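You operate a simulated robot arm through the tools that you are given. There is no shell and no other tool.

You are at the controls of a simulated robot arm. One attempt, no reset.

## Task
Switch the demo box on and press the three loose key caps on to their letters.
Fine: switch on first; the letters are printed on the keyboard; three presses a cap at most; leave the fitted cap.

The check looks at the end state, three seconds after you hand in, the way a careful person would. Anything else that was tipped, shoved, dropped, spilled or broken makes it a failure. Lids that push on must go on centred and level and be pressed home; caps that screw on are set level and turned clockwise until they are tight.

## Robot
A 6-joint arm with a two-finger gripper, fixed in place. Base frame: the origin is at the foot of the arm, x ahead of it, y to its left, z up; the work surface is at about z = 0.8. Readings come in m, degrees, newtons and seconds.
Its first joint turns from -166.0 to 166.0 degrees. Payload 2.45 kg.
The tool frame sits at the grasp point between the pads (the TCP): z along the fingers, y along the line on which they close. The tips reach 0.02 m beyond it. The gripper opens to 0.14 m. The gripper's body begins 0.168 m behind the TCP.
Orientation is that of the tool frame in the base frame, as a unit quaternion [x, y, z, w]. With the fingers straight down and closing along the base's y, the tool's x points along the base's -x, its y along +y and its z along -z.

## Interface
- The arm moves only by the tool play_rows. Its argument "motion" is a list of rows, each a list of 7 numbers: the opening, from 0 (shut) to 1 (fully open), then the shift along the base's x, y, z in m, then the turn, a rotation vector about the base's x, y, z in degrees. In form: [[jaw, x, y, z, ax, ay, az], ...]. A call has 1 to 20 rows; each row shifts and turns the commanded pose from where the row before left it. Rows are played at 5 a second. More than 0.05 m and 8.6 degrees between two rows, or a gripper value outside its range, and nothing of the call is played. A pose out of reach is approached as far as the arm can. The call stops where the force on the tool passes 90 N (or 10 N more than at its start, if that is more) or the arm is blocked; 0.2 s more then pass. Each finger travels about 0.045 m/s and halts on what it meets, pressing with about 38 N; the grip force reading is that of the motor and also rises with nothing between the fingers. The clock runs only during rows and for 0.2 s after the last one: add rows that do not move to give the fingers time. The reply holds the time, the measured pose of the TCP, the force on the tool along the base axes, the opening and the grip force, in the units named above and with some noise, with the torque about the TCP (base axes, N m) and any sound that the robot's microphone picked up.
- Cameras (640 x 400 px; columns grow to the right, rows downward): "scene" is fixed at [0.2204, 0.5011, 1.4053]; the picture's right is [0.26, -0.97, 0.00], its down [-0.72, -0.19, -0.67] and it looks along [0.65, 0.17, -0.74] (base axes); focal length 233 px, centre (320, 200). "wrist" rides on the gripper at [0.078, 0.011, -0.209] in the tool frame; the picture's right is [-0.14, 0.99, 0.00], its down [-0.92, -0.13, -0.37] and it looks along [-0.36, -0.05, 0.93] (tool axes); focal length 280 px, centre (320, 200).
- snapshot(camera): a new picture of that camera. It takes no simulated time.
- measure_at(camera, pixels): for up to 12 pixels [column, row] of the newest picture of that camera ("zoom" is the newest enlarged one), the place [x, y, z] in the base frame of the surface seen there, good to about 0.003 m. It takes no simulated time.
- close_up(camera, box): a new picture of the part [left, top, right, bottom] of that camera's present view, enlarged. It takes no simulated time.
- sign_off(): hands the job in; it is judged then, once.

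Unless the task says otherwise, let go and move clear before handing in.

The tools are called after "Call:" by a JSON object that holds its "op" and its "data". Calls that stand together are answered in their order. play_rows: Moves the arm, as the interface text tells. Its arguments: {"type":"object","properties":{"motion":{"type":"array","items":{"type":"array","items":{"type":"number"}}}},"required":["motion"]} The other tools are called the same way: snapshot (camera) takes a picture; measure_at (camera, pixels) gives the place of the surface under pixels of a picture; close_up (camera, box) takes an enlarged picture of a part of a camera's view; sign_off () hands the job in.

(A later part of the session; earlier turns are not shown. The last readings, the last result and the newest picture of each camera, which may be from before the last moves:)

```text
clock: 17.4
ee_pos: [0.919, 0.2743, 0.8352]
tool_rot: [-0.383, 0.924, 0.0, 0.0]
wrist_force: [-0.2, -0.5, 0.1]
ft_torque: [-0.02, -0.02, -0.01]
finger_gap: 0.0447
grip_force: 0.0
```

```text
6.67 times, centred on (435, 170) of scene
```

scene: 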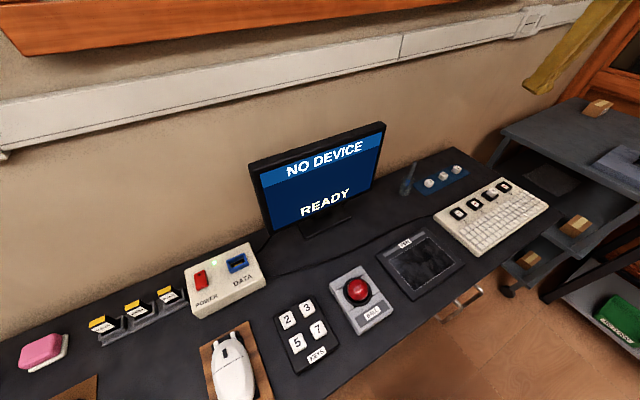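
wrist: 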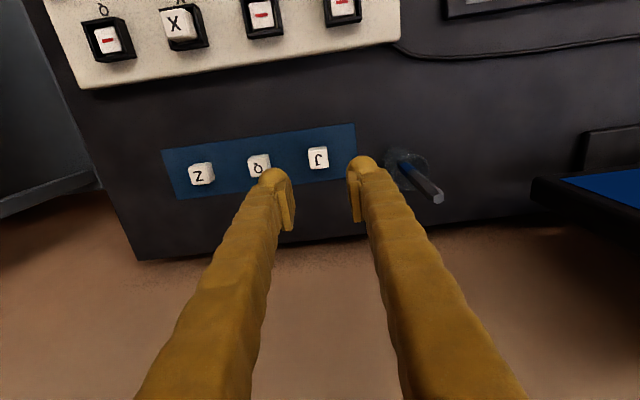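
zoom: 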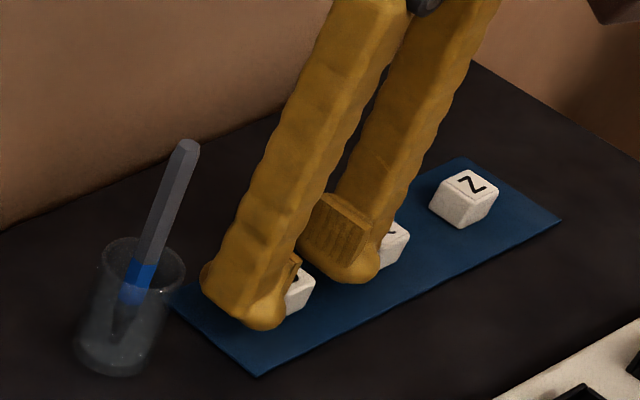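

The fingers straddle the J cap evenly in the wrist zoom (cap 243–392, pads 190 and 465). I'll close on it.

Call:
{"op": "play_rows", "data": {"motion": [[0.2, 0, 0, 0, 0, 0, 0], [0.1, 0, 0, 0, 0, 0, 0], [0.05, 0, 0, 0, 0, 0, 0], [0, 0, 0, 0, 0, 0, 0], [0, 0, 0, 0, 0, 0, 0]]}}

Call:
{"op": "close_up", "data": {"camera": "wrist", "box": [260, 140, 380, 220]}}

Call:
{"op": "close_up", "data": {"camera": "scene", "box": [400, 140, 470, 200]}}

```text
clock: 18.6
ee_pos: [0.9204, 0.2759, 0.8398]
tool_rot: [-0.383, 0.924, -0.001, 0.003]
wrist_force: [7.8, 2.7, 87.1]
ft_torque: [0.05, -0.15, -0.01]
finger_gap: 0.0059
grip_force: 30.0
```

```text
5.00 times, centred on (320, 180) of wrist
```

zoom: 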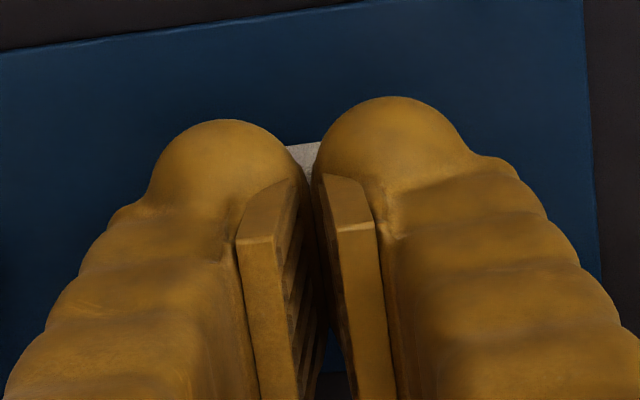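

```text
6.67 times, centred on (435, 170) of scene
```

zoom: 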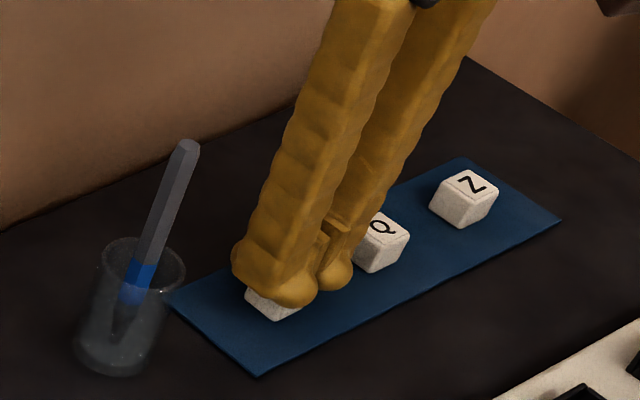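

The rounded bulb tips rode up on the cap's top edge: the gap fell to 5.9 mm and 87 N is pushing up, so that was too shallow. I'll relieve the load by raising a few mm, reopen, and check the cap.

Call:
{"op": "play_rows", "data": {"motion": [[0, 0, 0, 0.002, 0, 0, 0], [0, 0, 0, 0.003, 0, 0, 0], [0.05, 0, 0, 0.004, 0, 0, 0], [0.15, 0, 0, 0.006, 0, 0, 0], [0.25, 0, 0, 0.01, 0, 0, 0], [0.35, 0, 0, 0.01, 0, 0, 0], [0.35, 0, 0, 0.01, 0, 0, 0], [0.35, 0, 0, 0.01, 0, 0, 0], [0.35, 0, 0, 0, 0, 0, 0]]}}

Call:
{"op": "close_up", "data": {"camera": "wrist", "box": [260, 130, 380, 210]}}

Call:
{"op": "close_up", "data": {"camera": "scene", "box": [400, 140, 470, 200]}}

```text
clock: 20.6
ee_pos: [0.9187, 0.2754, 0.8906]
tool_rot: [-0.382, 0.924, 0.0, 0.0]
wrist_force: [-1.2, 0.2, -0.1]
ft_torque: [0.01, 0.02, 0.01]
finger_gap: 0.0491
grip_force: 0.1
```

```text
5.00 times, centred on (320, 170) of wrist
```

zoom: 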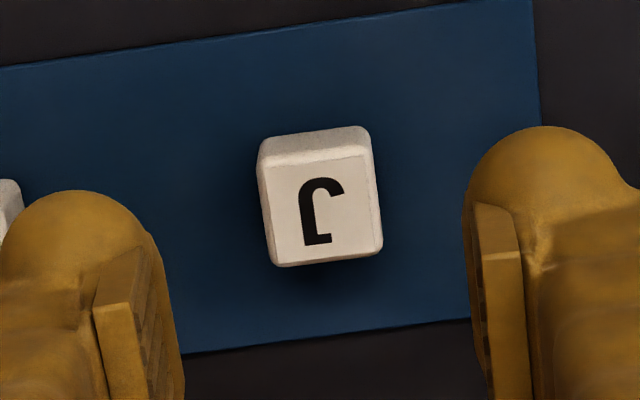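

```text
6.67 times, centred on (435, 170) of scene
```

zoom: 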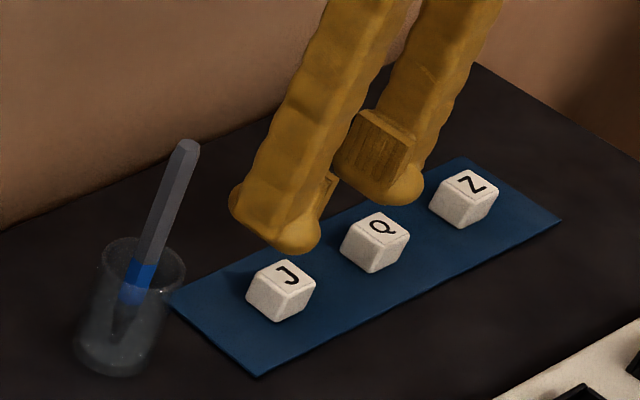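

The cap is upright and undisturbed. I'll measure the pad and bulb profile of the far finger (zoom around (380,170)) to choose a better grip depth.

Call:
{"op": "measure_at", "data": {"camera": "zoom", "pixels": [[358, 118], [410, 146], [345, 152], [398, 180], [375, 165], [390, 200], [370, 188], [410, 190], [380, 185], [350, 165], [395, 150], [360, 140]]}}

Call:
{"op": "close_up", "data": {"camera": "scene", "box": [420, 145, 470, 180]}}

```text
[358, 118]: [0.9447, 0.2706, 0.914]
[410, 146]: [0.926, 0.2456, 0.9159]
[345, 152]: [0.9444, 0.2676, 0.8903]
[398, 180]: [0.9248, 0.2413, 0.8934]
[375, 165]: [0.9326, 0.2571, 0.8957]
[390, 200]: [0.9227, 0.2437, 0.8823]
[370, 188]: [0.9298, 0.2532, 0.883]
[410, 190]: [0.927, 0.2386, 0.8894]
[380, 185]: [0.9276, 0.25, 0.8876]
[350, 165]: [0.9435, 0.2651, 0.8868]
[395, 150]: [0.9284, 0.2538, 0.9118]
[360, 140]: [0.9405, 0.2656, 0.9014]
```

```text
11.43 times, centred on (445, 162) of scene
```

zoom: 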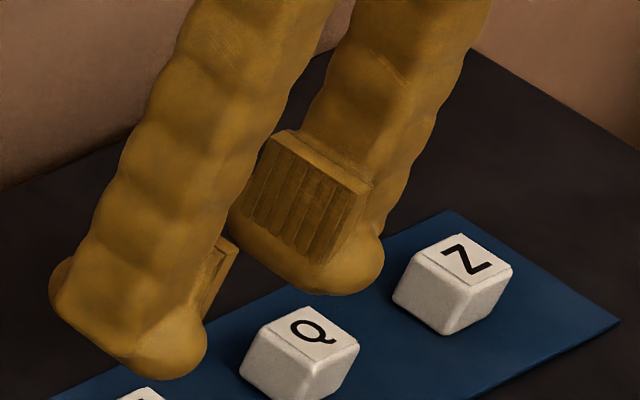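

The bulb's inner face is flush with the pad from about zt=+3 to +8 mm and then rounds off to the tip at +20 mm. I'll go lower (TCP z≈0.829) so the flush part sits about 5 mm below the cap top, then close gently.

Call:
{"op": "play_rows", "data": {"motion": [[0.35, 0, 0, -0.03, 0, 0, 0], [0.35, 0, 0, -0.02, 0, 0, 0], [0.33, 0, 0, -0.0115, 0, 0, 0], [0.3, 0, 0, 0, 0, 0, 0], [0.25, 0, 0, 0, 0, 0, 0], [0.2, 0, 0, 0, 0, 0, 0], [0.17, 0, 0, 0, 0, 0, 0], [0.15, 0, 0, 0, 0, 0, 0], [0.14, 0, 0, 0, 0, 0, 0]]}}

Call:
{"op": "close_up", "data": {"camera": "wrist", "box": [260, 140, 380, 220]}}

```text
clock: 22.6
ee_pos: [0.9176, 0.2769, 0.8291]
tool_rot: [-0.382, 0.924, 0.0, -0.001]
wrist_force: [0.6, -0.4, -0.3]
ft_torque: [-0.01, 0.0, 0.04]
finger_gap: 0.0219
grip_force: 7.7
```

```text
5.00 times, centred on (320, 180) of wrist
```

zoom: 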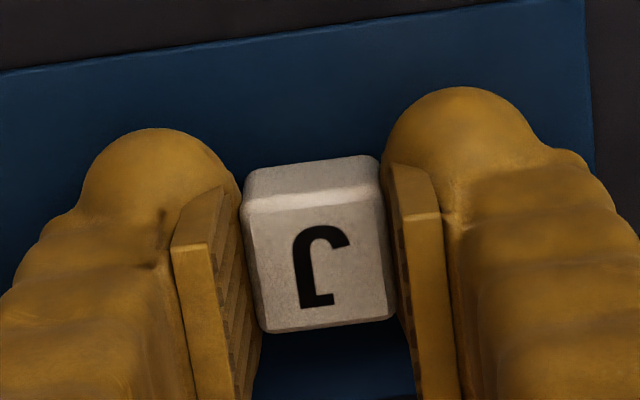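

The fingers halted at 21.9 mm on the cap with no vertical force. I'll tighten the grip gradually.

Call:
{"op": "play_rows", "data": {"motion": [[0.12, 0, 0, 0, 0, 0, 0], [0.1, 0, 0, 0, 0, 0, 0], [0.08, 0, 0, 0, 0, 0, 0]]}}

```text
clock: 23.4
ee_pos: [0.9173, 0.2771, 0.8286]
tool_rot: [-0.383, 0.924, 0.0, 0.0]
wrist_force: [0.4, -0.5, -0.4]
ft_torque: [0.01, -0.03, -0.01]
finger_gap: 0.0194
grip_force: 38.4
```

The grip is firm at 38 N with a 19.4 mm gap and no upward force. I'll lift slightly and check that the cap comes along level.

Call:
{"op": "play_rows", "data": {"motion": [[0.06, 0, 0, 0.004, 0, 0, 0], [0.06, 0, 0, 0.006, 0, 0, 0], [0.06, 0, 0, 0.02, 0, 0, 0], [0.06, 0, 0, 0.03, 0, 0, 0], [0.06, 0, 0, 0, 0, 0, 0]]}}

Call:
{"op": "close_up", "data": {"camera": "wrist", "box": [260, 140, 380, 220]}}

Call:
{"op": "close_up", "data": {"camera": "scene", "box": [410, 125, 480, 185]}}

```text
clock: 24.6
ee_pos: [0.9174, 0.2749, 0.8907]
tool_rot: [-0.383, 0.924, 0.0, -0.001]
wrist_force: [0.9, 0.1, -0.4]
ft_torque: [0.01, 0.0, -0.03]
finger_gap: 0.0192
grip_force: 38.2
```

```text
5.00 times, centred on (320, 180) of wrist
```

zoom: 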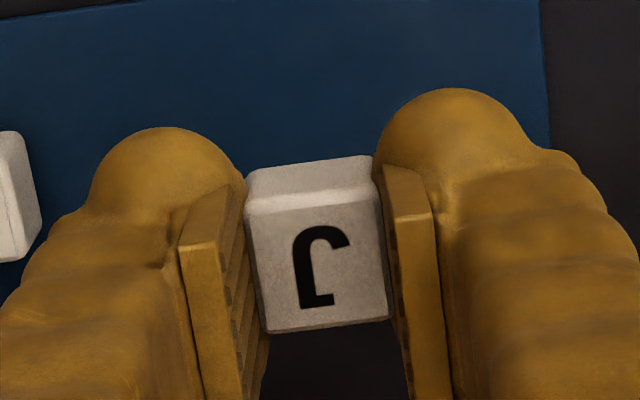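

```text
6.67 times, centred on (445, 155) of scene
```

zoom: 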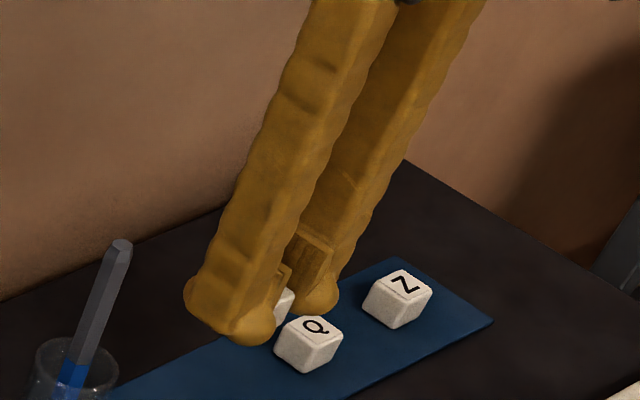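

The J cap is held level between the bulbs (wrist zoom label corners 247–390). I'll carry it to above the J socket at z≈1.0, where the socket is visible past the cap for alignment.

Call:
{"op": "play_rows", "data": {"motion": [[0.06, -0.01, -0.006, 0.03, 0, 0, 0], [0.06, -0.0257, -0.014, 0.025, 0, 0, 0], [0.06, -0.0257, -0.014, 0.025, 0, 0, 0], [0.06, -0.0257, -0.014, 0.02, 0, 0, 0], [0.06, -0.0257, -0.014, 0.01, 0, 0, 0], [0.06, -0.0256, -0.0139, 0, 0, 0, 0], [0.06, 0, 0, 0, 0, 0, 0]]}}

Call:
{"op": "snapshot", "data": {"camera": "wrist"}}

Call:
{"op": "close_up", "data": {"camera": "wrist", "box": [280, 120, 360, 200]}}

```text
clock: 26.2
ee_pos: [0.7796, 0.2008, 0.9993]
tool_rot: [-0.382, 0.924, -0.001, 0.0]
wrist_force: [0.1, -0.3, -0.1]
ft_torque: [0.05, -0.01, 0.02]
finger_gap: 0.0189
grip_force: 38.0
```

```text
taken
```

wrist: 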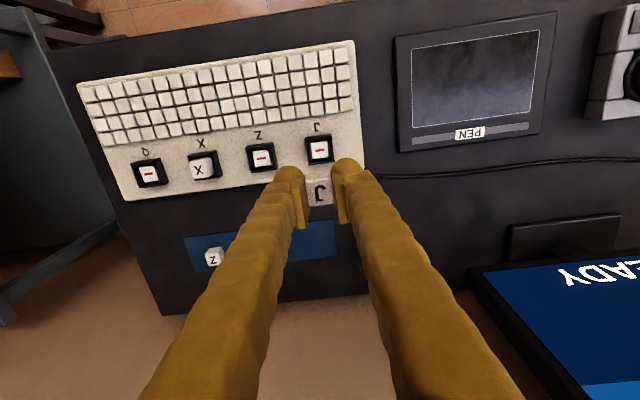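

```text
5.00 times, centred on (320, 160) of wrist
```

zoom: 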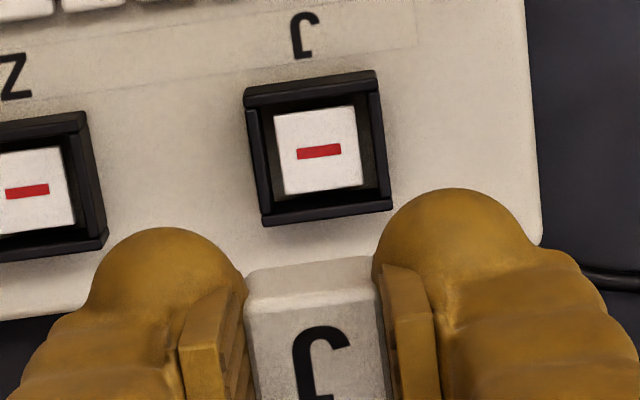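

The J post centre is at zoom (319,150), wrist (319.8,150); the tool axis at that depth should be at about (320,151.8), so I'm about 2 mm too far toward +s. I'll verify with a measurement, then correct.

Call:
{"op": "measure_at", "data": {"camera": "zoom", "pixels": [[319, 150], [280, 120], [350, 112], [360, 180], [290, 190], [318, 83], [325, 214], [255, 160], [383, 140], [318, 285]]}}

```text
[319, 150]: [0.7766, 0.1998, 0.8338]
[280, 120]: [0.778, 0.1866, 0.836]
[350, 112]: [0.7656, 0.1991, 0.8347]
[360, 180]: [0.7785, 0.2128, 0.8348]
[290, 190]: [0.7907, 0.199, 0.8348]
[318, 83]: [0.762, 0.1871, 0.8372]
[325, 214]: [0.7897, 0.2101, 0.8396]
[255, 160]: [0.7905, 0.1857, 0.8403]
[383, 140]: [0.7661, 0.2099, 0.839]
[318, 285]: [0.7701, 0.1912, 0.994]
```

Both methods agree that the socket centre is 2–3 mm toward -s with t already aligned. I'll shift -2.2 mm in s, descend to z≈0.92 and re-check.

Call:
{"op": "play_rows", "data": {"motion": [[0.06, -0.0016, -0.0016, -0.02, 0, 0, 0], [0.06, 0, 0, -0.03, 0, 0, 0], [0.06, 0, 0, -0.03, 0, 0, 0], [0.06, 0, 0, 0, 0, 0, 0]]}}

Call:
{"op": "close_up", "data": {"camera": "wrist", "box": [280, 140, 360, 210]}}

Call:
{"op": "close_up", "data": {"camera": "scene", "box": [430, 160, 500, 230]}}

```text
clock: 27.2
ee_pos: [0.7765, 0.1981, 0.9192]
tool_rot: [-0.382, 0.924, 0.0, 0.0]
wrist_force: [-0.1, 0.6, 0.4]
ft_torque: [-0.02, 0.0, 0.0]
finger_gap: 0.0196
grip_force: 38.1
```

```text
5.71 times, centred on (320, 175) of wrist
```

zoom: 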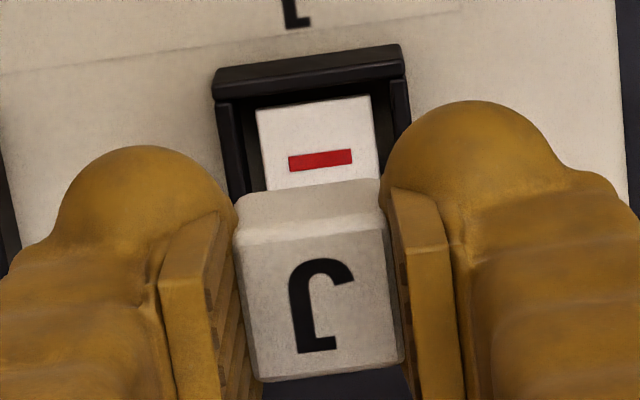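

```text
5.71 times, centred on (465, 195) of scene
```

zoom: 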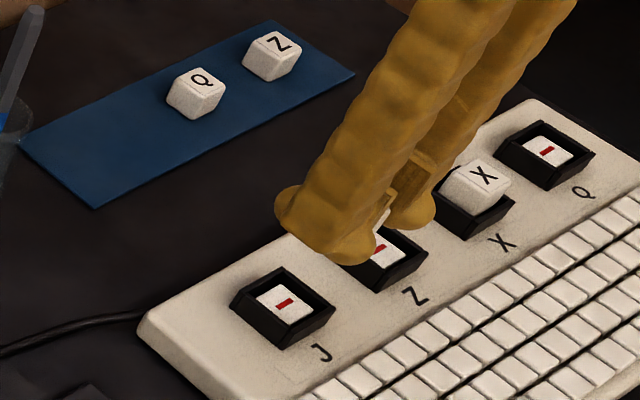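

The red mark is at wrist (320,168), matching the axis to under 1 mm, and the cap itself sits about 1 mm toward -s, so I'll shift +1.4 mm in s. Then I'll descend to just above the frame and look again.

Call:
{"op": "play_rows", "data": {"motion": [[0.06, 0.001, 0.001, -0.015, 0, 0, 0], [0.06, 0, 0, -0.02, 0, 0, 0], [0.06, 0, 0, -0.012, 0, 0, 0], [0.06, 0, 0, -0.006, 0, 0, 0], [0.06, 0, 0, 0, 0, 0, 0]]}}

Call:
{"op": "close_up", "data": {"camera": "wrist", "box": [280, 140, 360, 210]}}

Call:
{"op": "close_up", "data": {"camera": "scene", "box": [440, 190, 490, 230]}}

```text
clock: 28.4
ee_pos: [0.779, 0.1989, 0.8667]
tool_rot: [-0.383, 0.924, 0.0, 0.0]
wrist_force: [0.0, -0.8, -0.7]
ft_torque: [0.03, 0.02, 0.0]
finger_gap: 0.0192
grip_force: 38.1
```

```text
5.71 times, centred on (320, 175) of wrist
```

zoom: 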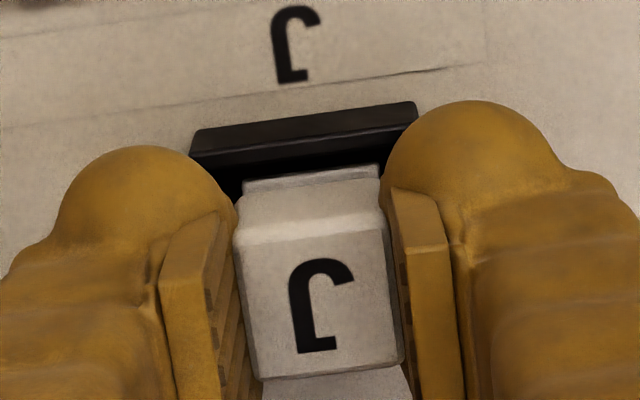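

```text
10.00 times, centred on (465, 210) of scene
```

zoom: 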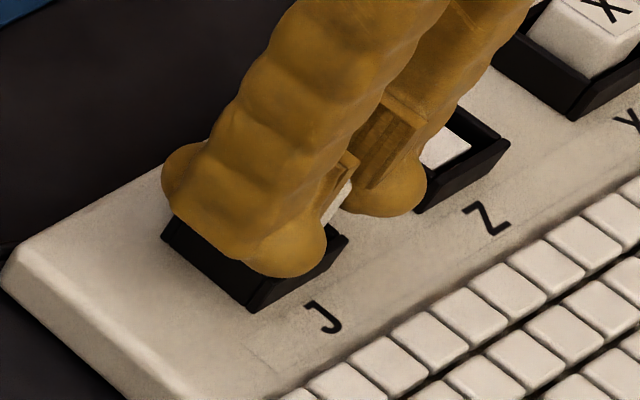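

From the wrist zoom, the s alignment is within 0.3 mm and the socket is about 0.5 mm toward -t. I'll make that nudge and lower the cap into the frame to just above the post.

Call:
{"op": "play_rows", "data": {"motion": [[0.06, -0.0004, 0.0004, -0.002, 0, 0, 0], [0.06, 0, 0, -0.002, 0, 0, 0], [0.06, 0, 0, -0.001, 0, 0, 0], [0.06, 0, 0, 0, 0, 0, 0]]}}

Call:
{"op": "close_up", "data": {"camera": "wrist", "box": [280, 140, 360, 210]}}

Call:
{"op": "close_up", "data": {"camera": "scene", "box": [440, 190, 490, 230]}}

```text
clock: 29.4
ee_pos: [0.7788, 0.1995, 0.8618]
tool_rot: [-0.382, 0.924, 0.001, -0.001]
wrist_force: [0.2, -1.3, 0.6]
ft_torque: [0.04, 0.01, 0.0]
finger_gap: 0.0192
grip_force: 38.2
```

```text
5.71 times, centred on (320, 175) of wrist
```

zoom: 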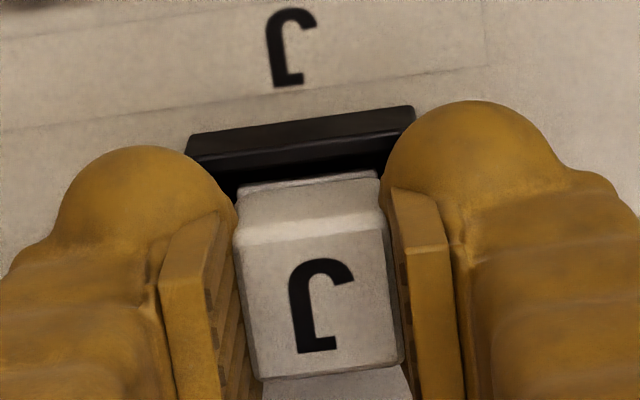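

```text
10.00 times, centred on (465, 210) of scene
```

zoom: 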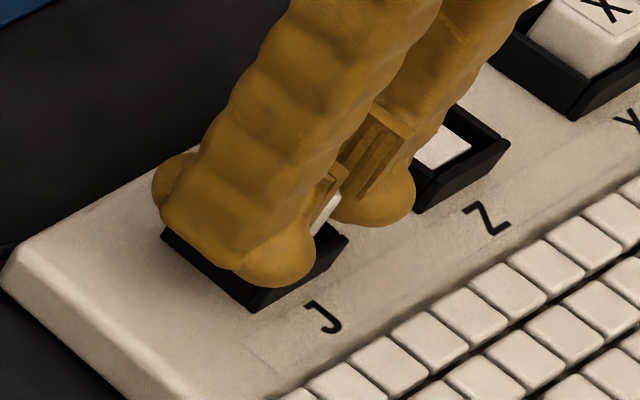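

The cap is in the frame with no contact force yet (Fz≈0.6 N). I'll lower in sub-millimetre rows to find the post.

Call:
{"op": "play_rows", "data": {"motion": [[0.06, 0, 0, -0.0007, 0, 0, 0], [0.06, 0, 0, -0.0007, 0, 0, 0], [0.06, 0, 0, 0, 0, 0, 0]]}}

```text
clock: 30.2
ee_pos: [0.7787, 0.1987, 0.8606]
tool_rot: [-0.382, 0.924, -0.001, 0.0]
wrist_force: [-0.2, 0.2, -0.4]
ft_torque: [0.04, -0.01, -0.01]
finger_gap: 0.0193
grip_force: 38.4
```

Call:
{"op": "play_rows", "data": {"motion": [[0.06, 0, 0, -0.0007, 0, 0, 0], [0.06, 0, 0, -0.0007, 0, 0, 0], [0.06, 0, 0, 0, 0, 0, 0]]}}

Call:
{"op": "close_up", "data": {"camera": "wrist", "box": [280, 140, 360, 210]}}

Call:
{"op": "close_up", "data": {"camera": "scene", "box": [440, 190, 490, 230]}}

```text
clock: 31.0
ee_pos: [0.7796, 0.2003, 0.8585]
tool_rot: [-0.382, 0.924, 0.0, 0.0]
wrist_force: [0.4, 0.0, -0.4]
ft_torque: [-0.02, 0.0, 0.02]
finger_gap: 0.0195
grip_force: 38.1
```

```text
5.71 times, centred on (320, 175) of wrist
```

zoom: 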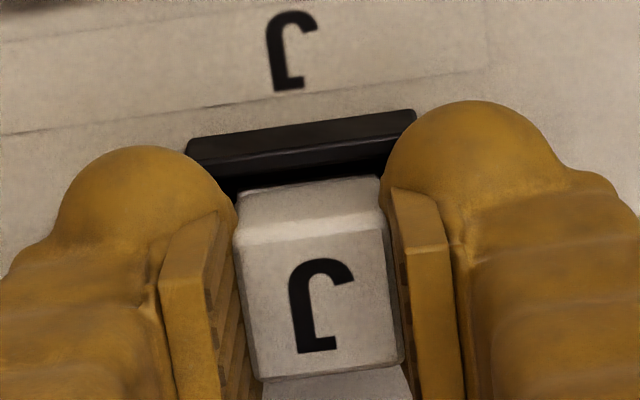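

```text
10.00 times, centred on (465, 210) of scene
```

zoom: 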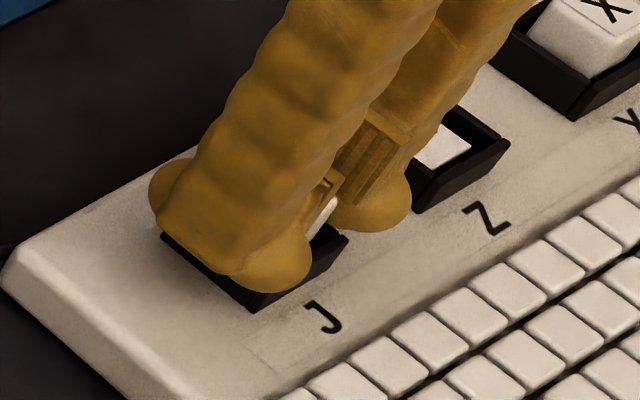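

There is still no contact at z≈0.859. I'll keep lowering in small steps and watch for the first force.

Call:
{"op": "play_rows", "data": {"motion": [[0.06, 0, 0, -0.0007, 0, 0, 0], [0.06, 0, 0, 0, 0, 0, 0]]}}

Call:
{"op": "play_rows", "data": {"motion": [[0.06, 0, 0, -0.0007, 0, 0, 0], [0.06, 0, 0, 0, 0, 0, 0]]}}

```text
clock: 31.6
ee_pos: [0.7776, 0.2002, 0.859]
tool_rot: [-0.383, 0.924, 0.0, -0.001]
wrist_force: [0.1, -0.4, 0.2]
ft_torque: [0.02, 0.0, -0.01]
finger_gap: 0.0193
grip_force: 37.7
```

```text
clock: 32.2
ee_pos: [0.7787, 0.1998, 0.8581]
tool_rot: [-0.383, 0.924, 0.0, 0.0]
wrist_force: [-0.4, -3.4, 9.1]
ft_torque: [-0.18, -0.07, -0.05]
finger_gap: 0.0193
grip_force: 37.9
```

First contact reads about 9 N, and the torque places it about 14 mm toward +t, probably the bulb touching the rim while the cap is at the post. I'll unload by 1 mm, open slowly so the cap rests on the post, and look.

Call:
{"op": "play_rows", "data": {"motion": [[0.06, 0, 0, 0.0008, 0, 0, 0], [0.12, 0, 0, 0, 0, 0, 0], [0.15, 0, 0, 0, 0, 0, 0], [0.18, 0, 0, 0, 0, 0, 0], [0.22, 0, 0, 0, 0, 0, 0], [0.26, 0, 0, 0, 0, 0, 0], [0.3, 0, 0, 0, 0, 0, 0], [0.3, 0, 0, 0, 0, 0, 0]]}}

Call:
{"op": "close_up", "data": {"camera": "wrist", "box": [280, 140, 360, 210]}}

Call:
{"op": "close_up", "data": {"camera": "scene", "box": [440, 190, 490, 230]}}

```text
clock: 34.0
ee_pos: [0.7787, 0.1992, 0.8584]
tool_rot: [-0.383, 0.924, 0.0, 0.0]
wrist_force: [0.2, 0.2, 0.5]
ft_torque: [0.0, 0.01, -0.02]
finger_gap: 0.042
grip_force: 0.0
```

```text
5.71 times, centred on (320, 175) of wrist
```

zoom: 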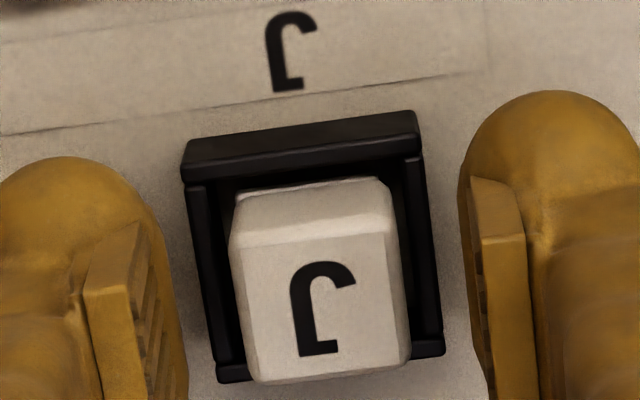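

```text
10.00 times, centred on (465, 210) of scene
```

zoom: 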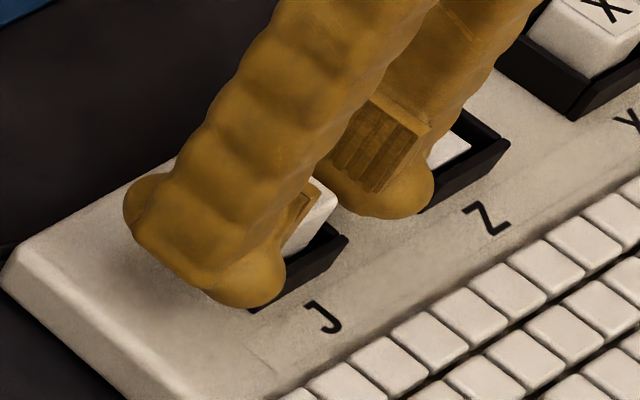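

The J cap now rests in its frame, centred within about 0.5 mm in the wrist zoom (cap face centre (322,306), frame centre ~318). I'll rise, close the jaws and shift 12 mm to -t so one bulb tip sits over the cap centre for the press.

Call:
{"op": "play_rows", "data": {"motion": [[0.3, 0, 0, 0.015, 0, 0, 0], [0.3, 0, 0, 0.03, 0, 0, 0], [0.2, 0, 0, 0.01, 0, 0, 0], [0.1, -0.004, 0.004, 0, 0, 0, 0], [0, -0.0053, 0.0041, 0, 0, 0, 0], [0, 0, 0, 0, 0, 0, 0], [0, 0, 0, 0, 0, 0, 0]]}}

Call:
{"op": "close_up", "data": {"camera": "wrist", "box": [260, 120, 380, 210]}}

Call:
{"op": "close_up", "data": {"camera": "scene", "box": [430, 170, 500, 230]}}

```text
clock: 35.6
ee_pos: [0.7682, 0.208, 0.9135]
tool_rot: [-0.384, 0.923, 0.0, 0.0]
wrist_force: [-0.6, -0.8, 0.4]
ft_torque: [0.01, -0.02, -0.01]
finger_gap: 0.0
grip_force: 29.9
```

```text
4.44 times, centred on (320, 165) of wrist
```

zoom: 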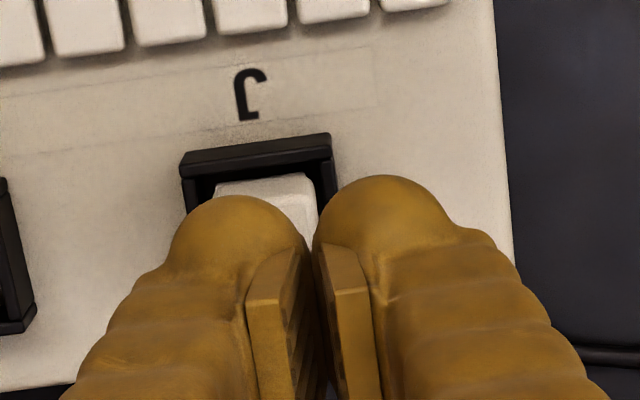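

```text
6.67 times, centred on (465, 200) of scene
```

zoom: 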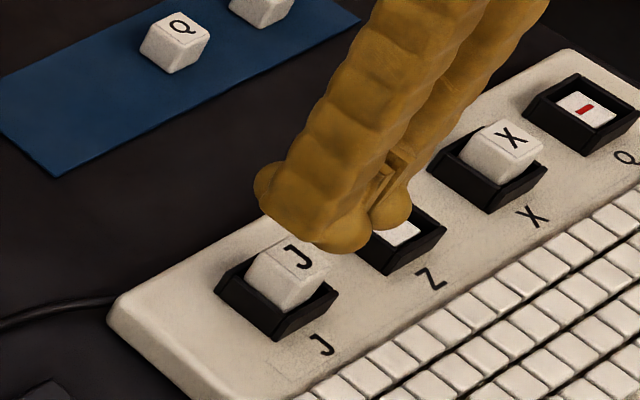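

The scene zoom shows the J cap sitting level in its frame and the left bulb over its centre line. I'll descend to just above and begin one slow press.

Call:
{"op": "play_rows", "data": {"motion": [[0, 0, 0, -0.015, 0, 0, 0], [0, 0, 0, -0.012, 0, 0, 0], [0, 0, 0, -0.003, 0, 0, 0], [0, 0, 0, 0, 0, 0, 0]]}}

Call:
{"op": "close_up", "data": {"camera": "scene", "box": [440, 180, 490, 225]}}

```text
clock: 36.6
ee_pos: [0.7702, 0.2065, 0.8836]
tool_rot: [-0.383, 0.924, 0.0, 0.0]
wrist_force: [-0.2, -0.7, 0.6]
ft_torque: [0.0, -0.01, 0.01]
finger_gap: 0.0
grip_force: 29.3
```

```text
8.89 times, centred on (465, 202) of scene
```

zoom: 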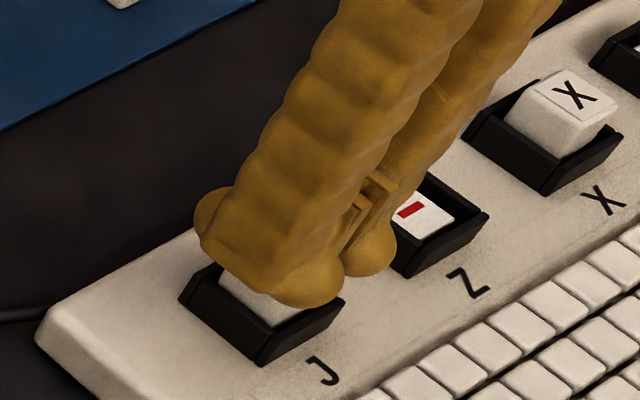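

By projection, the +t finger's tip falls at about zoom (308,231), directly above the cap centre at (299,248). I'll press down in small rows and watch force and sound.

Call:
{"op": "play_rows", "data": {"motion": [[0, 0, 0, -0.002, 0, 0, 0], [0, 0, 0, -0.0015, 0, 0, 0], [0, 0, 0, -0.001, 0, 0, 0], [0, 0, 0, 0, 0, 0, 0]]}}

```text
clock: 37.6
ee_pos: [0.7709, 0.2078, 0.8788]
tool_rot: [-0.383, 0.924, 0.0, 0.0]
wrist_force: [0.2, 0.1, 0.2]
ft_torque: [0.0, 0.01, 0.0]
finger_gap: 0.0
grip_force: 29.1
```

Call:
{"op": "play_rows", "data": {"motion": [[0, 0, 0, -0.001, 0, 0, 0], [0, 0, 0, -0.001, 0, 0, 0], [0, 0, 0, -0.001, 0, 0, 0], [0, 0, 0, 0, 0, 0, 0]]}}

```text
clock: 38.6
ee_pos: [0.7694, 0.2073, 0.8755]
tool_rot: [-0.382, 0.924, 0.0, 0.0]
wrist_force: [0.0, 0.7, 0.2]
ft_torque: [0.0, -0.01, -0.02]
finger_gap: 0.0
grip_force: 29.5
```

There is still no contact with the tip at about 0.8555. I'll continue in 1 mm rows.

Call:
{"op": "play_rows", "data": {"motion": [[0, 0, 0, -0.001, 0, 0, 0], [0, 0, 0, -0.001, 0, 0, 0], [0, 0, 0, 0, 0, 0, 0]]}}

Call:
{"op": "close_up", "data": {"camera": "scene", "box": [440, 180, 490, 225]}}

Call:
{"op": "close_up", "data": {"camera": "wrist", "box": [260, 130, 380, 220]}}

```text
clock: 39.4
ee_pos: [0.77, 0.2085, 0.8731]
tool_rot: [-0.382, 0.924, 0.001, 0.0]
wrist_force: [0.2, -0.1, -0.1]
ft_torque: [0.0, 0.0, -0.01]
finger_gap: 0.0
grip_force: 29.5
```

```text
8.89 times, centred on (465, 202) of scene
```

zoom: 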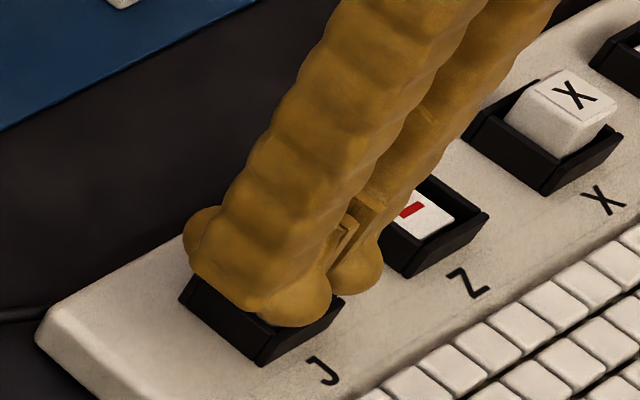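

```text
4.44 times, centred on (320, 175) of wrist
```

zoom: 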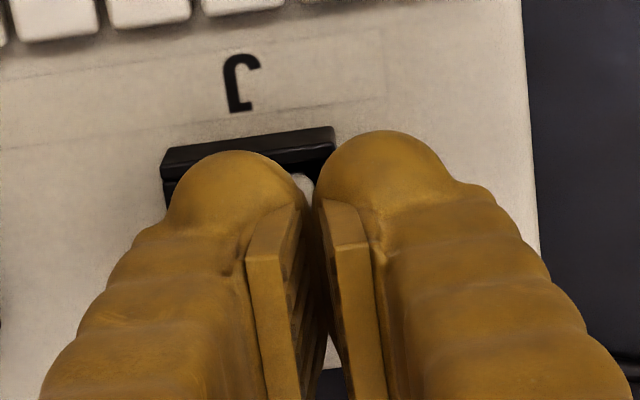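

No force yet at TCP z=0.873. The left bulb is over the cap in the wrist zoom, so I'll continue 1 mm at a time, since the bulb's lowest point may be shorter than assumed.

Call:
{"op": "play_rows", "data": {"motion": [[0, 0, 0, -0.001, 0, 0, 0], [0, 0, 0, 0, 0, 0, 0]]}}

Call:
{"op": "play_rows", "data": {"motion": [[0, 0, 0, -0.001, 0, 0, 0], [0, 0, 0, 0, 0, 0, 0]]}}

```text
clock: 40.0
ee_pos: [0.7688, 0.2069, 0.8722]
tool_rot: [-0.382, 0.924, 0.0, 0.0]
wrist_force: [0.3, 0.0, 0.8]
ft_torque: [0.0, 0.0, 0.01]
finger_gap: 0.0
grip_force: 29.3
```

```text
clock: 40.6
ee_pos: [0.7695, 0.2085, 0.8714]
tool_rot: [-0.383, 0.924, 0.0, 0.0]
wrist_force: [0.0, 0.0, 0.7]
ft_torque: [-0.04, 0.0, 0.0]
finger_gap: 0.0001
grip_force: 29.7
```

Still no contact at a nominal tip of 0.8515. Rather than guess, I'll back off and measure the J cap's real top height against X.

Call:
{"op": "play_rows", "data": {"motion": [[0, 0, 0, 0.02, 0, 0, 0], [0, -0.01, 0.01, 0.03, 0, 0, 0], [0, -0.015, 0.015, 0.02, 0, 0, 0], [0, 0, 0, 0, 0, 0, 0]]}}

Call:
{"op": "close_up", "data": {"camera": "scene", "box": [440, 180, 510, 230]}}

Call:
{"op": "measure_at", "data": {"camera": "zoom", "pixels": [[200, 225], [230, 215], [215, 240], [185, 235], [430, 115], [410, 125], [445, 130], [425, 135], [150, 260], [290, 265], [395, 165], [225, 195]]}}

Call:
{"op": "close_up", "data": {"camera": "wrist", "box": [180, 100, 340, 200]}}

```text
clock: 41.6
ee_pos: [0.7447, 0.2327, 0.9426]
tool_rot: [-0.383, 0.924, 0.0, 0.0]
wrist_force: [0.7, -0.1, 0.1]
ft_torque: [-0.01, 0.01, -0.03]
finger_gap: 0.0001
grip_force: 29.3
```

```text
8.00 times, centred on (475, 205) of scene
```

zoom: 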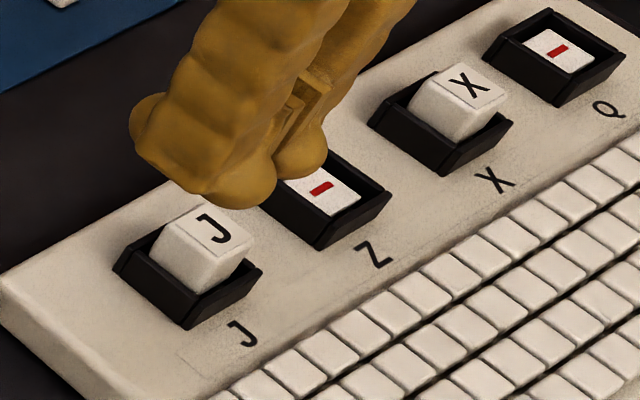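

```text
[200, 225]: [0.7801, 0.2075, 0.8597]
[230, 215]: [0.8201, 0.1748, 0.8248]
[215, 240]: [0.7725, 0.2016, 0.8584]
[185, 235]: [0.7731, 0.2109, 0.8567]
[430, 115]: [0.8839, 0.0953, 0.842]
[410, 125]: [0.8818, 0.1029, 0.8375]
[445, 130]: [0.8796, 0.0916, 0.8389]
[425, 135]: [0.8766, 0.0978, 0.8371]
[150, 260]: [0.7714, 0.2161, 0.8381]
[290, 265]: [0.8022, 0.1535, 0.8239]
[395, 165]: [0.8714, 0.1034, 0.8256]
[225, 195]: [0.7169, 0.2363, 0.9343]
```

```text
4.00 times, centred on (260, 150) of wrist
```

zoom: 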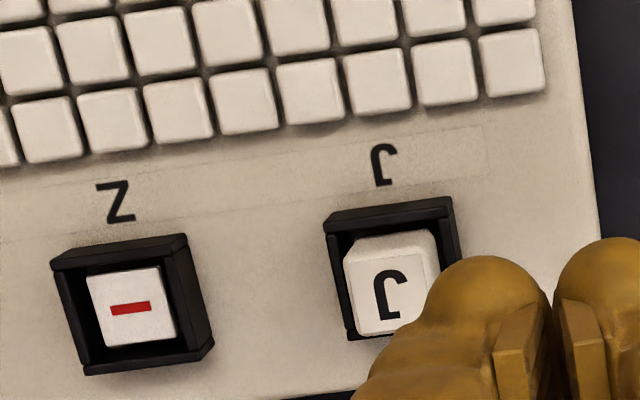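

The J cap top reads about 0.858, some 3 mm above the fitted X. So the bulb tips really reach only about 14 mm below the TCP, which explains both the first slip and the lack of contact. I'll go back over the cap and continue the press lower.

Call:
{"op": "play_rows", "data": {"motion": [[0, 0.015, -0.015, -0.02, 0, 0, 0], [0, 0.01, -0.01, -0.03, 0, 0, 0], [0, 0, 0, -0.019, 0, 0, 0], [0, 0, 0, 0, 0, 0, 0]]}}

Call:
{"op": "play_rows", "data": {"motion": [[0, 0, 0, -0.001, 0, 0, 0], [0, 0, 0, -0.001, 0, 0, 0], [0, 0, 0, 0, 0, 0, 0]]}}

```text
clock: 42.6
ee_pos: [0.7704, 0.2073, 0.8723]
tool_rot: [-0.383, 0.924, -0.001, 0.0]
wrist_force: [-0.4, 0.3, 0.8]
ft_torque: [0.05, -0.02, 0.02]
finger_gap: 0.0
grip_force: 29.5
```

```text
clock: 43.4
ee_pos: [0.7696, 0.2083, 0.8706]
tool_rot: [-0.382, 0.924, 0.0, 0.0]
wrist_force: [-0.6, -0.2, 1.4]
ft_torque: [0.01, -0.03, 0.02]
finger_gap: 0.0
grip_force: 29.1
```

Call:
{"op": "play_rows", "data": {"motion": [[0, 0, 0, -0.001, 0, 0, 0], [0, 0, 0, -0.001, 0, 0, 0], [0, 0, 0, 0, 0, 0, 0]]}}

```text
clock: 44.2
ee_pos: [0.7686, 0.2075, 0.8683]
tool_rot: [-0.382, 0.924, 0.001, 0.0]
wrist_force: [-0.4, 0.9, 2.0]
ft_torque: [-0.02, -0.03, 0.0]
finger_gap: 0.0
grip_force: 29.1
```

The force is creeping up (0.8, 1.4, 2.0 N), like a soft spring under the cap. I'll keep pressing in small steps.

Call:
{"op": "play_rows", "data": {"motion": [[0, 0, 0, -0.001, 0, 0, 0], [0, 0, 0, -0.001, 0, 0, 0], [0, 0, 0, 0, 0, 0, 0]]}}

Call:
{"op": "close_up", "data": {"camera": "wrist", "box": [260, 130, 380, 220]}}

Call:
{"op": "close_up", "data": {"camera": "scene", "box": [440, 180, 490, 225]}}

```text
clock: 45.0
ee_pos: [0.7694, 0.207, 0.8655]
tool_rot: [-0.383, 0.924, 0.0, 0.0]
wrist_force: [0.2, -1.0, 3.8]
ft_torque: [0.0, -0.02, -0.02]
finger_gap: 0.0001
grip_force: 29.2
```

```text
4.44 times, centred on (320, 175) of wrist
```

zoom: 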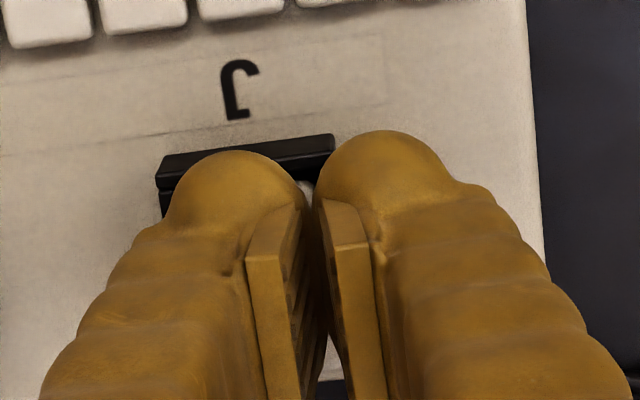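

```text
8.89 times, centred on (465, 202) of scene
```

zoom: 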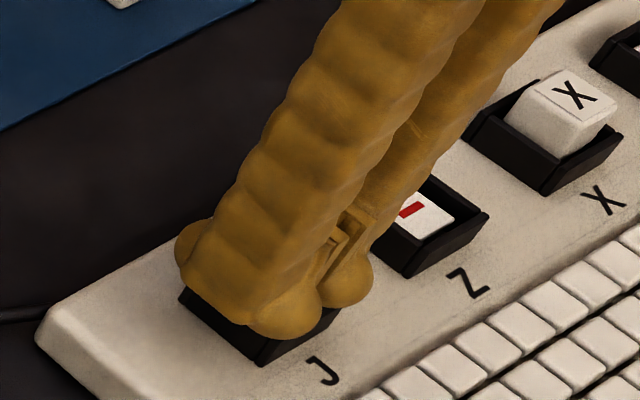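

It behaves like a soft spring of about 0.5 N/mm, the key stem travelling down with the cap, and the bulb still has over 10 mm before the rim. I'll keep pressing until it bottoms or clicks.

Call:
{"op": "play_rows", "data": {"motion": [[0, 0, 0, -0.001, 0, 0, 0], [0, 0, 0, -0.001, 0, 0, 0], [0, 0, 0, 0, 0, 0, 0]]}}

```text
clock: 45.8
ee_pos: [0.7697, 0.2082, 0.8656]
tool_rot: [-0.383, 0.924, 0.0, 0.001]
wrist_force: [-1.2, -1.2, 9.8]
ft_torque: [-0.07, -0.06, 0.0]
finger_gap: 0.0001
grip_force: 29.3
```

The key has bottomed and force is now building (9.8 N), with the contact point near the cap centre. I'll press on for the snap.

Call:
{"op": "play_rows", "data": {"motion": [[0, 0, 0, -0.0008, 0, 0, 0], [0, 0, 0, -0.0008, 0, 0, 0], [0, 0, 0, 0, 0, 0, 0]]}}

```text
clock: 46.6
ee_pos: [0.7687, 0.2077, 0.8622]
tool_rot: [-0.383, 0.924, 0.0, 0.0]
wrist_force: [0.8, 0.6, 14.6]
ft_torque: [-0.11, -0.11, 0.0]
finger_gap: 0.0
grip_force: 29.6
```

Call:
{"op": "play_rows", "data": {"motion": [[0, 0, 0, -0.0008, 0, 0, 0], [0, 0, 0, -0.0008, 0, 0, 0], [0, 0, 0, 0, 0, 0, 0]]}}

```text
clock: 47.4
ee_pos: [0.7705, 0.2079, 0.8608]
tool_rot: [-0.382, 0.924, 0.001, 0.0]
wrist_force: [1.4, 0.6, 26.4]
ft_torque: [-0.21, -0.21, -0.01]
finger_gap: 0.0001
grip_force: 29.4
```

It is at 26 N with contact at t≈+11 mm from the tool axis, right over the cap centre. I'll continue a little further.

Call:
{"op": "play_rows", "data": {"motion": [[0, 0, 0, -0.0008, 0, 0, 0], [0, 0, 0, -0.0008, 0, 0, 0], [0, 0, 0, 0, 0, 0, 0]]}}

```text
clock: 48.2
ee_pos: [0.7697, 0.2072, 0.8594]
tool_rot: [-0.383, 0.924, 0.001, 0.0]
wrist_force: [0.2, 0.6, 39.1]
ft_torque: [-0.22, -0.28, -0.02]
finger_gap: 0.0
grip_force: 29.6
```

39 N now at TCP 0.8594. I'll look before pressing harder.

Call:
{"op": "close_up", "data": {"camera": "scene", "box": [440, 180, 490, 225]}}

Call:
{"op": "close_up", "data": {"camera": "wrist", "box": [280, 140, 360, 200]}}

```text
8.89 times, centred on (465, 202) of scene
```

zoom: 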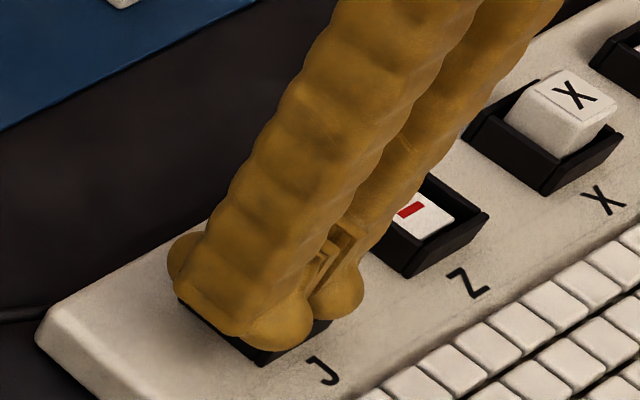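

```text
6.67 times, centred on (320, 170) of wrist
```

zoom: 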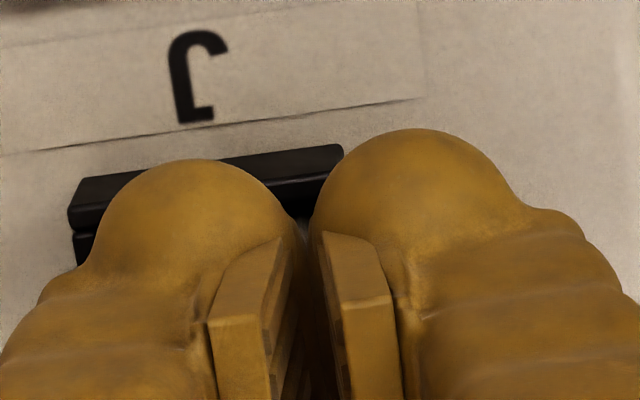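

The force is rising smoothly and contact is still centred, with the rim clear of the bulb's underside. I'll go on a bit further to reach the snap.

Call:
{"op": "play_rows", "data": {"motion": [[0, 0, 0, -0.0007, 0, 0, 0], [0, 0, 0, -0.0007, 0, 0, 0], [0, 0, 0, 0, 0, 0, 0]]}}

```text
clock: 49.0
ee_pos: [0.77, 0.2068, 0.8589]
tool_rot: [-0.382, 0.924, 0.001, 0.001]
wrist_force: [0.0, 1.7, 50.1]
ft_torque: [-0.31, -0.34, 0.02]
finger_gap: 0.0002
grip_force: 29.2
```

Call:
{"op": "play_rows", "data": {"motion": [[0, 0, 0, -0.0008, 0, 0, 0], [0, 0, 0, -0.0008, 0, 0, 0], [0, 0, 0, 0, 0, 0, 0]]}}

```text
clock: 49.8
ee_pos: [0.7699, 0.2085, 0.8573]
tool_rot: [-0.383, 0.924, 0.001, 0.002]
wrist_force: [0.5, 1.4, 62.0]
ft_torque: [-0.43, -0.45, 0.01]
finger_gap: 0.0
grip_force: 29.9
```

It is at 62 N with no click heard. I'll withdraw straight up and inspect the J cap before any further pressing.

Call:
{"op": "play_rows", "data": {"motion": [[0, 0, 0, 0.004, 0, 0, 0], [0, 0, 0, 0.004, 0, 0, 0], [0, 0, 0, 0.012, 0, 0, 0], [0, -0.01, 0.01, 0.03, 0, 0, 0], [0, -0.02, 0.02, 0.03, 0, 0, 0], [0, 0, 0, 0, 0, 0, 0]]}}

Call:
{"op": "close_up", "data": {"camera": "scene", "box": [440, 180, 510, 230]}}

Call:
{"op": "close_up", "data": {"camera": "wrist", "box": [180, 100, 340, 200]}}

```text
clock: 51.2
ee_pos: [0.7394, 0.2374, 0.9367]
tool_rot: [-0.382, 0.924, 0.0, 0.0]
wrist_force: [-0.3, 0.0, -0.7]
ft_torque: [-0.03, -0.01, -0.01]
finger_gap: 0.0
grip_force: 29.3
```

```text
8.00 times, centred on (475, 205) of scene
```

zoom: 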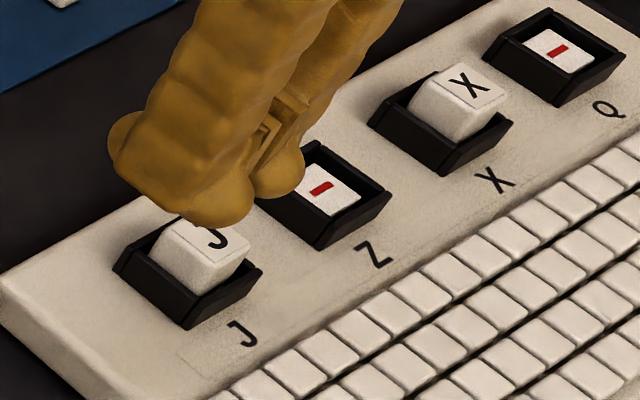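

```text
4.00 times, centred on (260, 150) of wrist
```

zoom: 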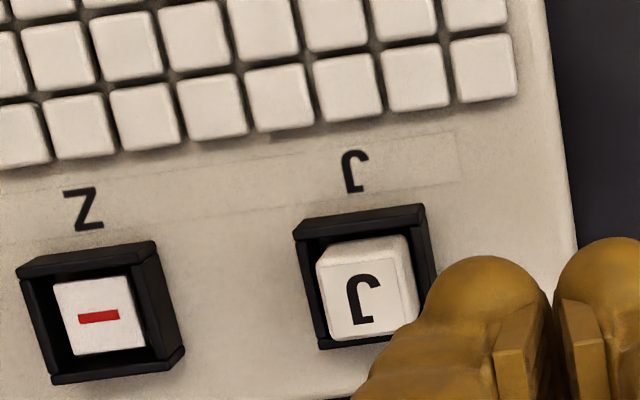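

The J cap is still centred and level in its frame and looks a bit lower than before. I'll move the arm farther up for an unobstructed view and measure its height against X.

Call:
{"op": "play_rows", "data": {"motion": [[0, 0.01, -0.01, 0.045, 0, 0, 0], [0, 0.01, 0.0, 0.045, 0, 0, 0], [0, 0.01, 0.0, 0.045, 0, 0, 0], [0, 0, 0, 0, 0, 0, 0]]}}

Call:
{"op": "close_up", "data": {"camera": "scene", "box": [440, 180, 510, 230]}}

Call:
{"op": "close_up", "data": {"camera": "wrist", "box": [220, 100, 380, 180]}}

```text
clock: 52.2
ee_pos: [0.7699, 0.2268, 1.0718]
tool_rot: [-0.383, 0.924, 0.0, 0.0]
wrist_force: [0.0, 0.6, 0.5]
ft_torque: [0.01, -0.02, 0.02]
finger_gap: 0.0001
grip_force: 29.5
```

```text
8.00 times, centred on (475, 205) of scene
```

zoom: 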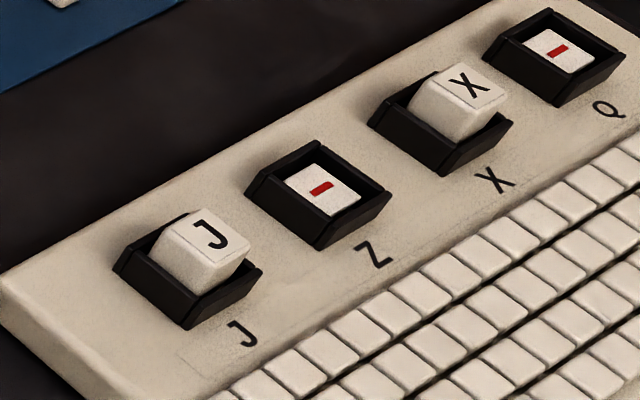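

```text
4.00 times, centred on (300, 140) of wrist
```

zoom: 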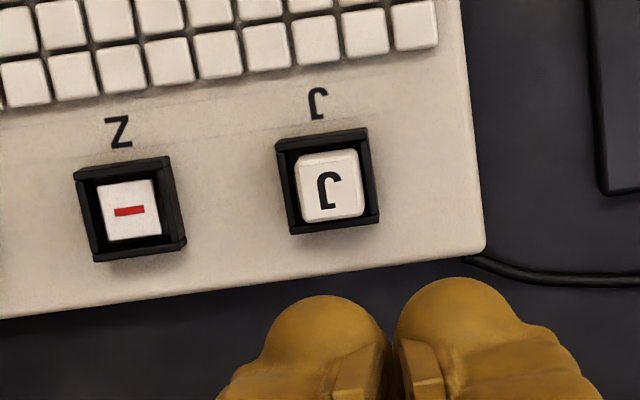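

J and X now look alike in their frames. I'll measure both cap tops for height and centring.

Call:
{"op": "measure_at", "data": {"camera": "zoom", "pixels": [[330, 182], [308, 160], [352, 156], [360, 206], [312, 214], [280, 160], [366, 150], [290, 228], [376, 214], [130, 210]]}}

Call:
{"op": "close_up", "data": {"camera": "scene", "box": [440, 180, 510, 230]}}

Call:
{"op": "measure_at", "data": {"camera": "zoom", "pixels": [[204, 235], [200, 214], [245, 240], [212, 262], [162, 238], [465, 85], [458, 68], [500, 95], [470, 112], [420, 90], [187, 322], [440, 170]]}}

```text
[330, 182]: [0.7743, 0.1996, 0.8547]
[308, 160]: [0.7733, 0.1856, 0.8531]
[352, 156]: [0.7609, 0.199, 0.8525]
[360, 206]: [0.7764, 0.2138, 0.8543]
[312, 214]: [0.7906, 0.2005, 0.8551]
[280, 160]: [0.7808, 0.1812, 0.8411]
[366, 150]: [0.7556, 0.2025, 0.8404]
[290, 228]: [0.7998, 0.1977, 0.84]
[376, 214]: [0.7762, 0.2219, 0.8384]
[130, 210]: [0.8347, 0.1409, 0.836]
```

```text
8.00 times, centred on (475, 205) of scene
```

zoom: 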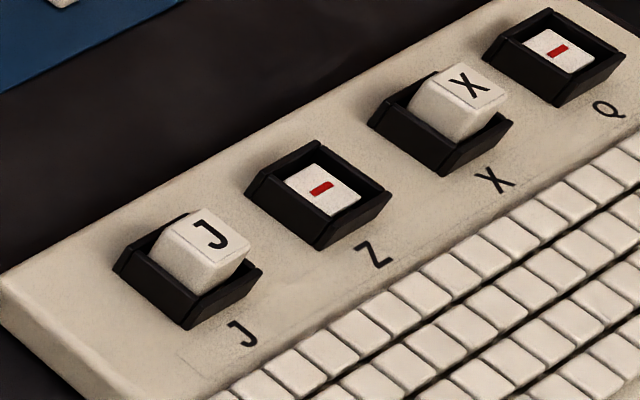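

```text
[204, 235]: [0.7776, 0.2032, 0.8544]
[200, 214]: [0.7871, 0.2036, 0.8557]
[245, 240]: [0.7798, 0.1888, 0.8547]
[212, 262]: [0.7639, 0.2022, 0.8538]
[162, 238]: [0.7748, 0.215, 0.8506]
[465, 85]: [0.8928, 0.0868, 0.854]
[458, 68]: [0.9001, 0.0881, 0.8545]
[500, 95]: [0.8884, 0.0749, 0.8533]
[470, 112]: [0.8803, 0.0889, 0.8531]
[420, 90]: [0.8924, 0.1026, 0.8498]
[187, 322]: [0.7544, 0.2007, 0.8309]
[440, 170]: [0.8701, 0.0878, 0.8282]
```

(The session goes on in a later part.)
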